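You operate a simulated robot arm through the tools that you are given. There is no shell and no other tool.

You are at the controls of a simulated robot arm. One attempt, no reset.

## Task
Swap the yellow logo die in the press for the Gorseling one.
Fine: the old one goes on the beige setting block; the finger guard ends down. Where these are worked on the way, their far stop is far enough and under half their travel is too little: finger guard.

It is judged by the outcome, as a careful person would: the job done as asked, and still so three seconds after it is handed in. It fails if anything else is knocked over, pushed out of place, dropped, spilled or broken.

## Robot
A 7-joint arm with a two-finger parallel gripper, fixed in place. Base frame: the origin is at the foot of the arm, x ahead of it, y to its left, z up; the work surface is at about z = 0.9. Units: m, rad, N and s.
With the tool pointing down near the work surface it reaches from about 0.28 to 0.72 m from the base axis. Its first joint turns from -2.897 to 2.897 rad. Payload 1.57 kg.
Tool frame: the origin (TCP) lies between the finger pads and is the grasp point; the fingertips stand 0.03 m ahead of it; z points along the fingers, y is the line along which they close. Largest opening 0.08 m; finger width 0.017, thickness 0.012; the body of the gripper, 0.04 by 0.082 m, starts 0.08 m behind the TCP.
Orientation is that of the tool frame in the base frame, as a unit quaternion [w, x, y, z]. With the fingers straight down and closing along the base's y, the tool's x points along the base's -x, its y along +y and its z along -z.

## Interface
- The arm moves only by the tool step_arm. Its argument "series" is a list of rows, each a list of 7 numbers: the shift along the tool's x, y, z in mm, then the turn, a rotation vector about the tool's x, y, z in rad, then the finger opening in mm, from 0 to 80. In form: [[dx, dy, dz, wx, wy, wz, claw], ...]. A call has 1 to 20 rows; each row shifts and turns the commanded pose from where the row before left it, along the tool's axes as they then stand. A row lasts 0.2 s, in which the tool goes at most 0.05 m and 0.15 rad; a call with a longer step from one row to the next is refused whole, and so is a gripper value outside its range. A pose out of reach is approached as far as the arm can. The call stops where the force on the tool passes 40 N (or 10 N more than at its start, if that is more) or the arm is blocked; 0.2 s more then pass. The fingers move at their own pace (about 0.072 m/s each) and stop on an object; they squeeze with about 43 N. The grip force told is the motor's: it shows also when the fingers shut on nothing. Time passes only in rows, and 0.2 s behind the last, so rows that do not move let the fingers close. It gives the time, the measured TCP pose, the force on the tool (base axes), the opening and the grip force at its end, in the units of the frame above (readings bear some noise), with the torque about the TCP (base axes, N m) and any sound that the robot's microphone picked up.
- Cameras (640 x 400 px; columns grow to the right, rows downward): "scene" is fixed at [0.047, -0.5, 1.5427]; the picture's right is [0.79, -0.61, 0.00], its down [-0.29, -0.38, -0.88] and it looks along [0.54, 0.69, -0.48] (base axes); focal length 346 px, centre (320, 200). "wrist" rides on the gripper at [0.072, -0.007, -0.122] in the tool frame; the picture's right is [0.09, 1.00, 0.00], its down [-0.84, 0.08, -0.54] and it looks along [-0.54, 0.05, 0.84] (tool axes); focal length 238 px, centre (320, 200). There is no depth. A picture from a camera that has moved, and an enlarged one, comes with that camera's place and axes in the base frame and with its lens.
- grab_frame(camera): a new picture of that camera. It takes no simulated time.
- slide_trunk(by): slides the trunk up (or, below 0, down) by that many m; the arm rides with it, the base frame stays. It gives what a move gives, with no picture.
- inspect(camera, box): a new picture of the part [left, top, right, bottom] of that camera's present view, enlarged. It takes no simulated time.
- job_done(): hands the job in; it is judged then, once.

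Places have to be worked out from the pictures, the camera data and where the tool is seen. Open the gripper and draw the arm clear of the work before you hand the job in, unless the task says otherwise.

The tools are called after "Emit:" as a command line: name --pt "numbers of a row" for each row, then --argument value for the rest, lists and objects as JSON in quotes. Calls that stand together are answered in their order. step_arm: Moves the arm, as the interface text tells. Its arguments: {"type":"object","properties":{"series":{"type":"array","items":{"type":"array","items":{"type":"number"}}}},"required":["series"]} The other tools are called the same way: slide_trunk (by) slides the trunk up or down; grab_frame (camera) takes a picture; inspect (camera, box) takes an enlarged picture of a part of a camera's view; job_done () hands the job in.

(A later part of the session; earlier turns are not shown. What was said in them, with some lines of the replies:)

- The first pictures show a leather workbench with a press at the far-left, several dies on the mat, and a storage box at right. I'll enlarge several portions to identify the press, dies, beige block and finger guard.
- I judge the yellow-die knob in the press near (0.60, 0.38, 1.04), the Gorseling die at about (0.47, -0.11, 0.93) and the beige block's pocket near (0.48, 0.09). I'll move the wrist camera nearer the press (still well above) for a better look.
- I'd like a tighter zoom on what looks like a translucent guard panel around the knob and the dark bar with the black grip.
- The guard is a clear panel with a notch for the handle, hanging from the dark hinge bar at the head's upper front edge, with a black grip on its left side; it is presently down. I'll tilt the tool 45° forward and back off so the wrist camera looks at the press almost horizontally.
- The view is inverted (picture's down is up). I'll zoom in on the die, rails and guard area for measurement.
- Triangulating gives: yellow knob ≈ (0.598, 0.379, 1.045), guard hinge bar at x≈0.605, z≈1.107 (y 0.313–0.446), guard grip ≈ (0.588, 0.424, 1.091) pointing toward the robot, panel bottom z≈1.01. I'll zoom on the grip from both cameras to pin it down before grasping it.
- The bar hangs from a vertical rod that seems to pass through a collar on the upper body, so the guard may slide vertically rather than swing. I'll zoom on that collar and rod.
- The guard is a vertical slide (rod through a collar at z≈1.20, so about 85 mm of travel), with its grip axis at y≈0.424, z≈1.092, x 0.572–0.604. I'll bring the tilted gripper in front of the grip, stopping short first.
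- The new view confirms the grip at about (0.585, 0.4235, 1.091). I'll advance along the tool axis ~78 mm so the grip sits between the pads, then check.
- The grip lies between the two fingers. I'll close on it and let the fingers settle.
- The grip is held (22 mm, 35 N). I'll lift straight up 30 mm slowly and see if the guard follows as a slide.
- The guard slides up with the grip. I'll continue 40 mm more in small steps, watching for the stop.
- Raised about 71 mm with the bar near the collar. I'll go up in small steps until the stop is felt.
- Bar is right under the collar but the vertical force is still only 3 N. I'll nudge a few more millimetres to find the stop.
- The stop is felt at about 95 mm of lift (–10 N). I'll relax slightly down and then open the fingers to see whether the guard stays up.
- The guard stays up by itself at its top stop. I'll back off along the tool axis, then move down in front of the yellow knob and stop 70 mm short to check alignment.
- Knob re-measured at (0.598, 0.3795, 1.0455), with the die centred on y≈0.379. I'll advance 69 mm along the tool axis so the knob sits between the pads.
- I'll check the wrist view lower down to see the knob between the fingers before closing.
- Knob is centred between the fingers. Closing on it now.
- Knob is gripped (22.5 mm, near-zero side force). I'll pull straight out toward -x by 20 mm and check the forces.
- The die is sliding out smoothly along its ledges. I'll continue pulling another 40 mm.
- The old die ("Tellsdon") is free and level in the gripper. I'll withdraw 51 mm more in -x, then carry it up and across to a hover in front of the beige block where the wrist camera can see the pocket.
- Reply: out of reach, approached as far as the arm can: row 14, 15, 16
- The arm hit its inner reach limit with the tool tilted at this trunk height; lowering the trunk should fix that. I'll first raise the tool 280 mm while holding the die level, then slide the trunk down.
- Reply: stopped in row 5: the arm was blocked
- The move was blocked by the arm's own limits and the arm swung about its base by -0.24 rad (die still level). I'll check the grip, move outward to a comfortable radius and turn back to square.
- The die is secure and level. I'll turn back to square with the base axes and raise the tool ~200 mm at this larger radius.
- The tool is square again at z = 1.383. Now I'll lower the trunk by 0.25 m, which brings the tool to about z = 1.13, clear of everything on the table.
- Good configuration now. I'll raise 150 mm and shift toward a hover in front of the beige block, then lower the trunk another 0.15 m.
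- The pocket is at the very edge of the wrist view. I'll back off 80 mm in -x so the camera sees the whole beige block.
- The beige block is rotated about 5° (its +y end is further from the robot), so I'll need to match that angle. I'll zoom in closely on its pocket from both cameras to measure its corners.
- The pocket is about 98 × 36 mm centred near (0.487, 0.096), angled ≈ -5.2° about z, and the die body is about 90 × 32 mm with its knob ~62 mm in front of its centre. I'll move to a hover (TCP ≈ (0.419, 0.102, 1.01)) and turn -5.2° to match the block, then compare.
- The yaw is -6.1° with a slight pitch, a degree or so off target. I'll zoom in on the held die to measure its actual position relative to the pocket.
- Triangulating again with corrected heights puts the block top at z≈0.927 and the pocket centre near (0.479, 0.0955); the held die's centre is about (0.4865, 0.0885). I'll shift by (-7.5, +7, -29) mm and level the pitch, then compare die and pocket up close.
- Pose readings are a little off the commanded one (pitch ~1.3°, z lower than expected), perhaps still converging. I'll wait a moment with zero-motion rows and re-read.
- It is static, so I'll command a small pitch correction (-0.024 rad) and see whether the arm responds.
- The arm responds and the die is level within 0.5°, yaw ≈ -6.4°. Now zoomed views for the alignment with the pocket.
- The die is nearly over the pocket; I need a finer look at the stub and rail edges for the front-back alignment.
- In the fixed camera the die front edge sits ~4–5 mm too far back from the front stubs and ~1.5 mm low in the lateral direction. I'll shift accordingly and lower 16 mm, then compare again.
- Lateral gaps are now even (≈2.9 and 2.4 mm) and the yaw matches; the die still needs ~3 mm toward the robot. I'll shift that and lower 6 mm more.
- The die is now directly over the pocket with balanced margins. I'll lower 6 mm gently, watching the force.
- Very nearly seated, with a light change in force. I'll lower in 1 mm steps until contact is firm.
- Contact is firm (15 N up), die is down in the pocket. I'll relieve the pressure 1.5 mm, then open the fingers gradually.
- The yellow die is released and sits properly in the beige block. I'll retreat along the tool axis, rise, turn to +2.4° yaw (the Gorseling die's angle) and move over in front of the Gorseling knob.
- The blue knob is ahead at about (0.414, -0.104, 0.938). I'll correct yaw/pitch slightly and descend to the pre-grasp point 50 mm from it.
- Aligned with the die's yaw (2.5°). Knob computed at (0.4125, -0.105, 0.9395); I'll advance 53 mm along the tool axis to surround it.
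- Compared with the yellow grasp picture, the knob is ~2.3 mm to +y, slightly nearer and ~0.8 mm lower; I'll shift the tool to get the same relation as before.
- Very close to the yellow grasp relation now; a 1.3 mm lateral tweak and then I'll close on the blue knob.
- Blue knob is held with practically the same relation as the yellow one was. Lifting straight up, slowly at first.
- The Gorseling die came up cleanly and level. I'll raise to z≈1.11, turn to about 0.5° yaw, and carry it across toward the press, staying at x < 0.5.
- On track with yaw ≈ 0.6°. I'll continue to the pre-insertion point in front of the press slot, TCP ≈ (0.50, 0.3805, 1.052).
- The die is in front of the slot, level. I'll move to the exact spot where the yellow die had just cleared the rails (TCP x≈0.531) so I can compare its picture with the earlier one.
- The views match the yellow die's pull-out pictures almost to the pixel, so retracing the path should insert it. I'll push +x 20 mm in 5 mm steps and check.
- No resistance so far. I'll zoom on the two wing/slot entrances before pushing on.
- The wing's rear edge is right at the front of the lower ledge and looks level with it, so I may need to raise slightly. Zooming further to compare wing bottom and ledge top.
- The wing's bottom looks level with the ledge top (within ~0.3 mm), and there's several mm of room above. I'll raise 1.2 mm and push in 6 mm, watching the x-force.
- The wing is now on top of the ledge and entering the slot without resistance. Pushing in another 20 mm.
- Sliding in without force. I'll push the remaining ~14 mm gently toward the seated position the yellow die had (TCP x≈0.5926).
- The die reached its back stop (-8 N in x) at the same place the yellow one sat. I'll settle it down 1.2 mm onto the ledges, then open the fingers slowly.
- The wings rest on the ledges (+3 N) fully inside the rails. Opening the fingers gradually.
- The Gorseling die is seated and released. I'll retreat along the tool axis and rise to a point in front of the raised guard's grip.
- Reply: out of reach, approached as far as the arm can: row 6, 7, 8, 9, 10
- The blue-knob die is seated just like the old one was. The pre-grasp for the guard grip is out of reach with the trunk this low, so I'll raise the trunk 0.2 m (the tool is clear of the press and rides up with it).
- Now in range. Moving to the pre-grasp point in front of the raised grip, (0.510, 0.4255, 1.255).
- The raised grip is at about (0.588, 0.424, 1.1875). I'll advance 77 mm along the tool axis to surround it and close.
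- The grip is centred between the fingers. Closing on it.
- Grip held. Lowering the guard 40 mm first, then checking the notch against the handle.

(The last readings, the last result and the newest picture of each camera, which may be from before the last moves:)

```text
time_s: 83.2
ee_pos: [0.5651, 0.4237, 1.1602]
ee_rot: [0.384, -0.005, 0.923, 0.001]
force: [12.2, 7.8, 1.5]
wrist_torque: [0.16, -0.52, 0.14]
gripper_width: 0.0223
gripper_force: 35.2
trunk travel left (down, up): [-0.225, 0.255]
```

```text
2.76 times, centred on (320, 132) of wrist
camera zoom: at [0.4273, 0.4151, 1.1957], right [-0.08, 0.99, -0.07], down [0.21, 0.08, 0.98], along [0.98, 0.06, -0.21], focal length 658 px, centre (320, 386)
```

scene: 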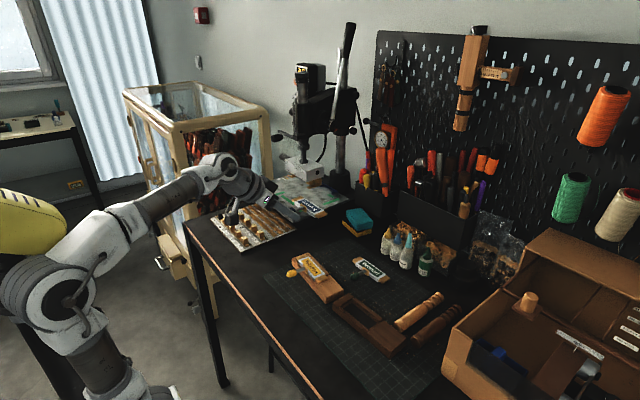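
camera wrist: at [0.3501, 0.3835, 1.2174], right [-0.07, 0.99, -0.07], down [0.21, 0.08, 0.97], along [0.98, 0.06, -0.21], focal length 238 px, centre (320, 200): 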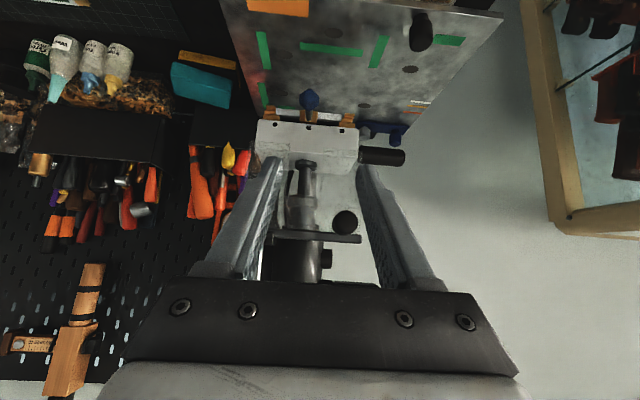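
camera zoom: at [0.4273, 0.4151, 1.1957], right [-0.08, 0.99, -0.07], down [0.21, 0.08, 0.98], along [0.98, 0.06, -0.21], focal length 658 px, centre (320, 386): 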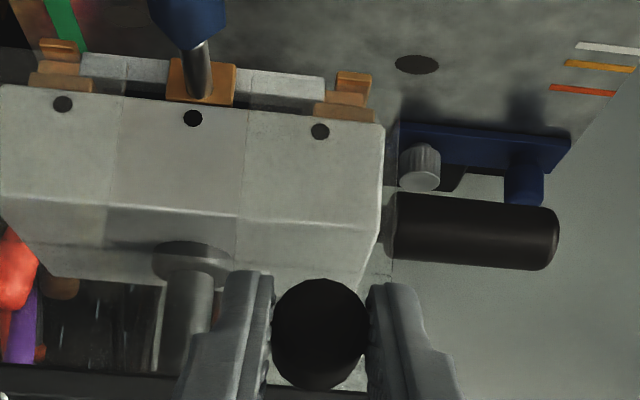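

Notch (y ≈ 0.358–0.396) straddles the knob (y ≈ 0.368–0.392) fine. I'll correct a small x/y bias and continue lowering 40 mm.

Emit:
step_arm --pt "-1.2 0.8 1.2 0 0 0 10" --pt "4.3 0.4 5.6 0 0 0 10" --pt "5.4 0 5.8 0 0 0 10" --pt "5.4 0 5.8 0 0 0 10" --pt "5.4 0 5.8 0 0 0 10" --pt "5.4 0 5.8 0 0 0 10" --pt "0 0 0 0 0 0 10"

Emit:
inspect --camera "scene" --box '[260, 120, 335, 200]'

Emit:
inspect --camera "wrist" --box '[220, 80, 420, 205]'

```text
time_s: 84.8
ee_pos: [0.5656, 0.4238, 1.1237]
ee_rot: [0.383, -0.005, 0.924, 0.0]
force: [-28.6, -8.2, 1.0]
wrist_torque: [-0.09, 0.48, -0.23]
gripper_width: 0.0222
gripper_force: 35.4
trunk travel left (down, up): [-0.225, 0.255]
```

```text
5.00 times, centred on (298, 160) of scene
camera zoom: at [0.047, -0.5, 1.5427], right [0.79, -0.61, 0.0], down [-0.29, -0.38, -0.88], along [0.54, 0.69, -0.48], focal length 1729 px, centre (432, 400)
```

zoom: 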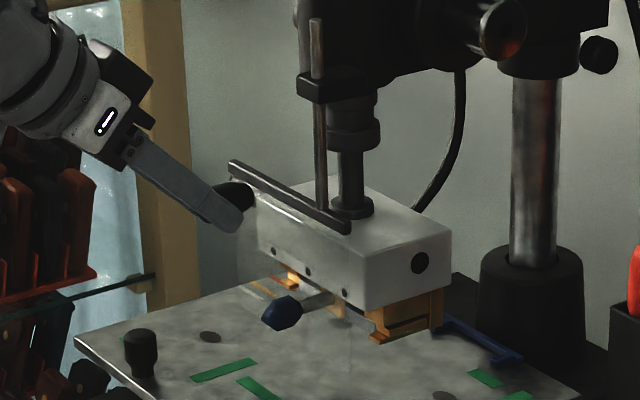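

```text
3.20 times, centred on (320, 142) of wrist
camera zoom: at [0.4276, 0.4156, 1.1582], right [-0.07, 0.99, -0.07], down [0.21, 0.08, 0.97], along [0.98, 0.06, -0.21], focal length 763 px, centre (320, 384)
```

zoom: 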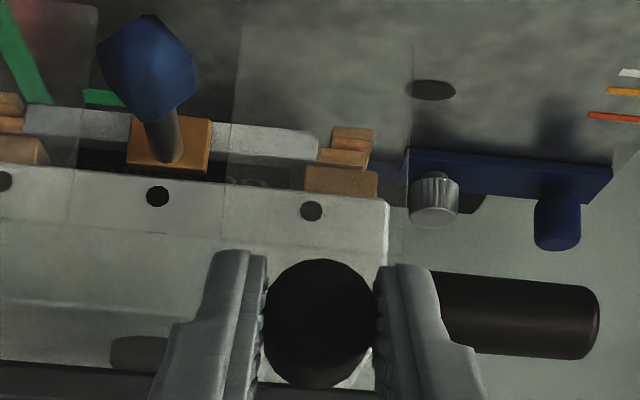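

I over-corrected in x (-29 N); the guard itself is following fine. I'll back off 2.6 mm in x, 0.7 mm in y, then lower 16 mm more.

Emit:
step_arm --pt "1.84 -0.7 -1.84 0 0 0 10" --pt "0 0 0 0 0 0 10" --pt "2.8 0 2.85 0 0 0 10" --pt "2.8 0 2.85 0 0 0 10" --pt "2.8 0 2.85 0 0 0 10" --pt "2.8 0 2.85 0 0 0 10" --pt "0 0 0 0 0 0 10"

Emit:
inspect --camera "scene" --box '[270, 145, 335, 195]'

```text
time_s: 86.4
ee_pos: [0.5652, 0.4231, 1.1075]
ee_rot: [0.383, -0.006, 0.924, 0.001]
force: [-0.2, 1.6, 1.1]
wrist_torque: [0.03, -0.77, 0.02]
gripper_width: 0.0223
gripper_force: 35.2
trunk travel left (down, up): [-0.225, 0.255]
```

```text
8.00 times, centred on (302, 170) of scene
camera zoom: at [0.047, -0.5, 1.5427], right [0.79, -0.61, 0.0], down [-0.29, -0.38, -0.88], along [0.54, 0.69, -0.48], focal length 2767 px, centre (460, 440)
```

zoom: 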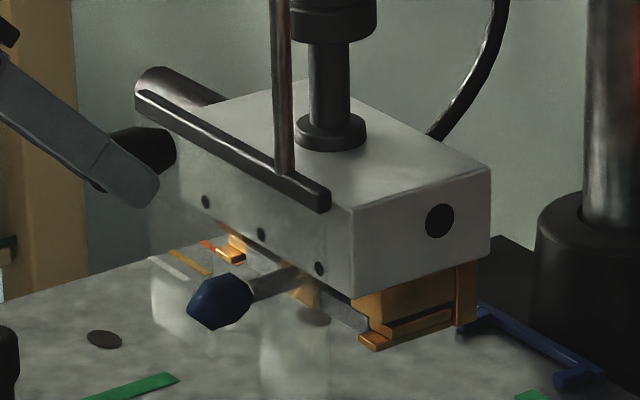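

Nearly at the bottom. Lowering the last few millimetres until the bottom stop is felt.

Emit:
step_arm --pt "1.2 0 1.2 0 0 0 10" --pt "1.2 0 1.2 0 0 0 10" --pt "1.2 0 1.2 0 0 0 10" --pt "0 0 0 0 0 0 10"

Emit:
inspect --camera "scene" --box '[270, 145, 335, 195]'

```text
time_s: 87.4
ee_pos: [0.5661, 0.4235, 1.1047]
ee_rot: [0.384, -0.005, 0.923, 0.001]
force: [-4.0, 4.1, 12.0]
wrist_torque: [0.09, 0.41, 0.0]
gripper_width: 0.0222
gripper_force: 34.7
trunk travel left (down, up): [-0.225, 0.255]
```

```text
8.00 times, centred on (302, 170) of scene
camera zoom: at [0.047, -0.5, 1.5427], right [0.79, -0.61, 0.0], down [-0.29, -0.38, -0.88], along [0.54, 0.69, -0.48], focal length 2767 px, centre (460, 440)
```

zoom: 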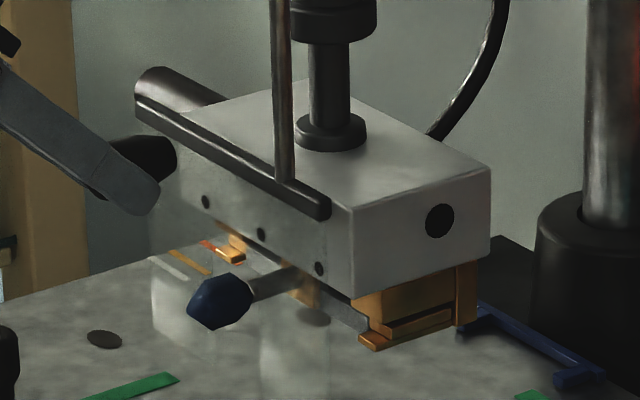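

The bottom stop is felt (+12 N) and the bar matches its original position. Opening the fingers and retreating along the tool axis.

Emit:
step_arm --pt "0 0 0 0 0 0 26" --pt "0 0 0 0 0 0 34" --pt "0 0 0 0 0 0 46" --pt "0 0 0 0 0 0 46" --pt "0 0 -15 0 0 0 46" --pt "0 0 -25 0 0 0 46" --pt "0 0 -30 0 0 0 46" --pt "0 0 -30 0 0 0 46" --pt "0 0 0 0 0 0 46"

Emit:
inspect --camera "scene" --box '[270, 145, 335, 195]'

Emit:
inspect --camera "wrist" --box '[220, 80, 420, 205]'

Emit:
grab_frame --camera "scene"

```text
time_s: 89.4
ee_pos: [0.4916, 0.4238, 1.171]
ee_rot: [0.383, -0.004, 0.924, -0.001]
force: [0.7, -0.4, 0.4]
wrist_torque: [-0.01, 0.0, -0.06]
gripper_width: 0.0459
gripper_force: 0.0
trunk travel left (down, up): [-0.225, 0.255]
```

```text
8.00 times, centred on (302, 170) of scene
camera zoom: at [0.047, -0.5, 1.5427], right [0.79, -0.61, 0.0], down [-0.29, -0.38, -0.88], along [0.54, 0.69, -0.48], focal length 2767 px, centre (460, 440)
```

zoom: 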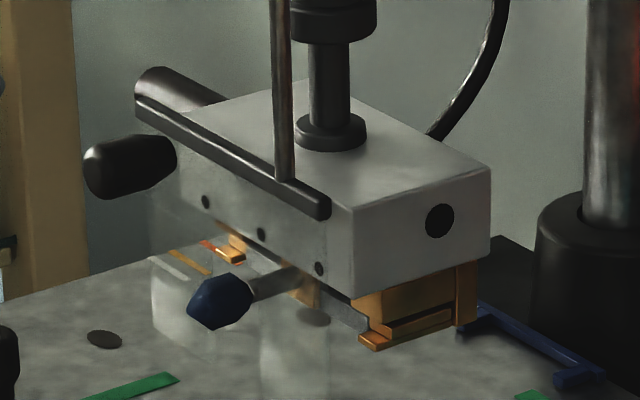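

```text
3.20 times, centred on (320, 142) of wrist
camera zoom: at [0.3546, 0.4155, 1.2066], right [-0.07, 0.99, -0.07], down [0.21, 0.08, 0.97], along [0.98, 0.06, -0.21], focal length 763 px, centre (320, 384)
```

zoom: 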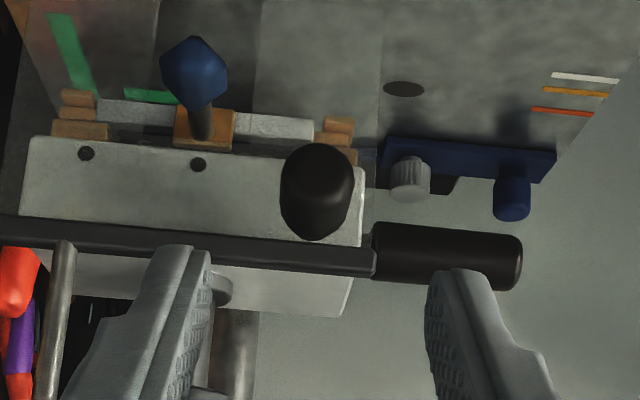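

```text
taken
```

scene: 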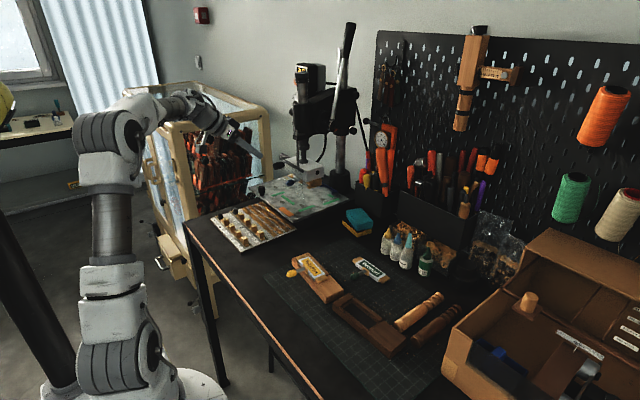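

The guard is down as at the start, with the Gorseling die behind it (knob measured at (0.598, 0.378, 1.045), same seat as the old one). I'll draw the arm back and up clear of the work, opening the gripper fully, and take final pictures.

Emit:
step_arm --pt "-3.5 -11.3 -19.5 0 0 0 80" --pt "-3.5 -11.3 -19.5 0 0 0 80" --pt "-3.5 -11.3 -19.5 0 0 0 80" --pt "-3.5 -11.3 -19.5 0 0 0 80" --pt "-3.5 -11.3 -19.5 0 0 0 80" --pt "-3.5 -11.3 -19.5 0 0 0 80" --pt "-3.5 -11.3 -19.5 0 0 0 80" --pt "-3.5 -11.3 -19.5 0 0 0 80" --pt "0 0 0 0 0 0 80"

Emit:
inspect --camera "scene" --box '[250, 110, 350, 210]'

Emit:
inspect --camera "scene" --box '[270, 235, 450, 365]'

Emit:
inspect --camera "scene" --box '[282, 240, 350, 290]'

Emit:
inspect --camera "scene" --box '[290, 165, 326, 195]'

```text
time_s: 91.4
ee_pos: [0.4029, 0.3342, 1.3026]
ee_rot: [0.383, -0.005, 0.924, -0.001]
force: [0.6, 0.4, -0.3]
wrist_torque: [0.01, -0.01, -0.01]
gripper_width: 0.0802
gripper_force: 0.1
trunk travel left (down, up): [-0.225, 0.255]
```

```text
4.00 times, centred on (300, 160) of scene
camera zoom: at [0.047, -0.5, 1.5427], right [0.79, -0.61, 0.0], down [-0.29, -0.38, -0.88], along [0.54, 0.69, -0.48], focal length 1384 px, centre (400, 360)
```

zoom: 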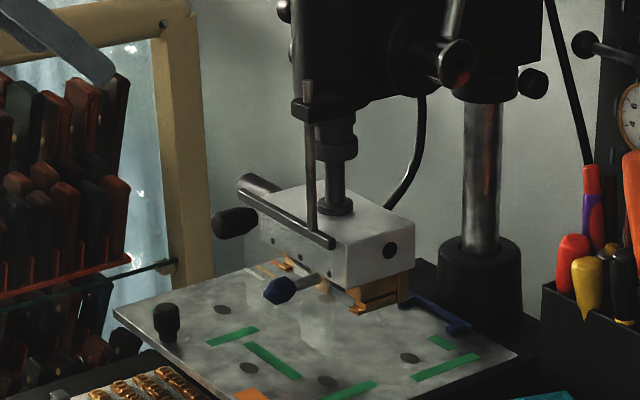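

```text
3.08 times, centred on (360, 300) of scene
camera zoom: at [0.047, -0.5, 1.5427], right [0.79, -0.61, 0.0], down [-0.29, -0.38, -0.88], along [0.54, 0.69, -0.48], focal length 1064 px, centre (197, -108)
```

zoom: 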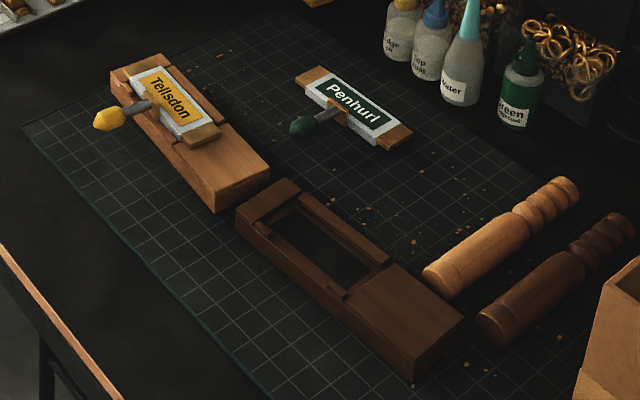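

```text
8.00 times, centred on (316, 265) of scene
camera zoom: at [0.047, -0.5, 1.5427], right [0.79, -0.61, 0.0], down [-0.29, -0.38, -0.88], along [0.54, 0.69, -0.48], focal length 2767 px, centre (352, -320)
```

zoom: 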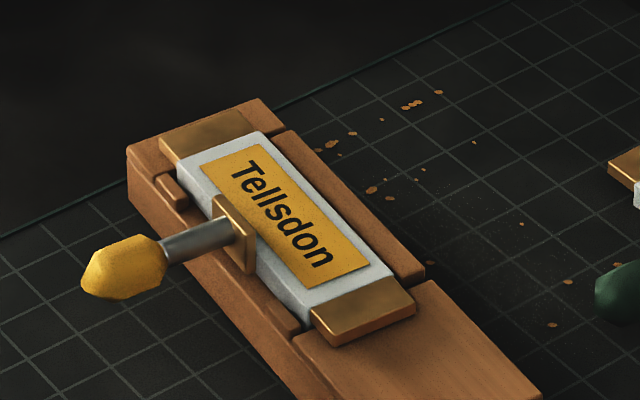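

```text
13.33 times, centred on (308, 180) of scene
camera zoom: at [0.047, -0.5, 1.5427], right [0.79, -0.61, 0.0], down [-0.29, -0.38, -0.88], along [0.54, 0.69, -0.48], focal length 4612 px, centre (480, 467)
```

zoom: 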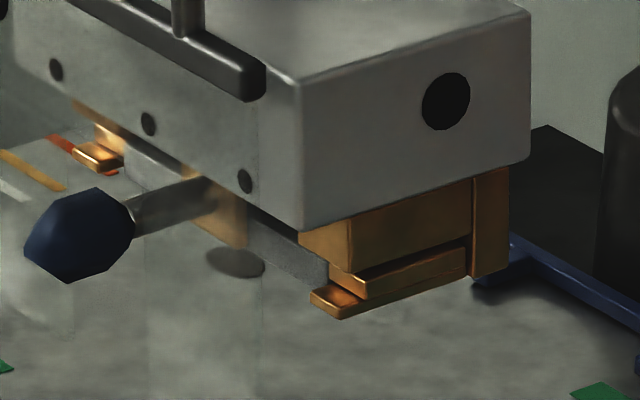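

Final pictures show the Gorseling die fully seated in the press against its back stop, the guard down at its bottom stop, the yellow die sitting in the beige block's pocket, and nothing else displaced. The gripper is open and the arm is clear, so I'm handing the job in.

Emit:
job_done

```text
The job is handed in.
```

The die swap is done and the job has been handed in; I haven't seen the judge's result.

- **Press:** the Gorseling die is seated against the back stop. Its knob sits within about 2 mm of where the old die's knob was.
- **Beige setting block:** the old yellow "Tellsdon" die is resting in the pocket.
- **Finger guard:** I raised it to its top stop for the swap, then lowered it to its bottom stop. It looks the same as at the start.
- **Everything else:** the final pictures show nothing knocked over or out of place. The gripper is open and the arm is clear of the work.

Partway through, the arm hit a reach limit while carrying the yellow die and swung slightly about its base. It touched nothing and the die stayed level. I lowered the trunk for the block work and raised it again to lower the guard. It is still 0.2 m below where it started.
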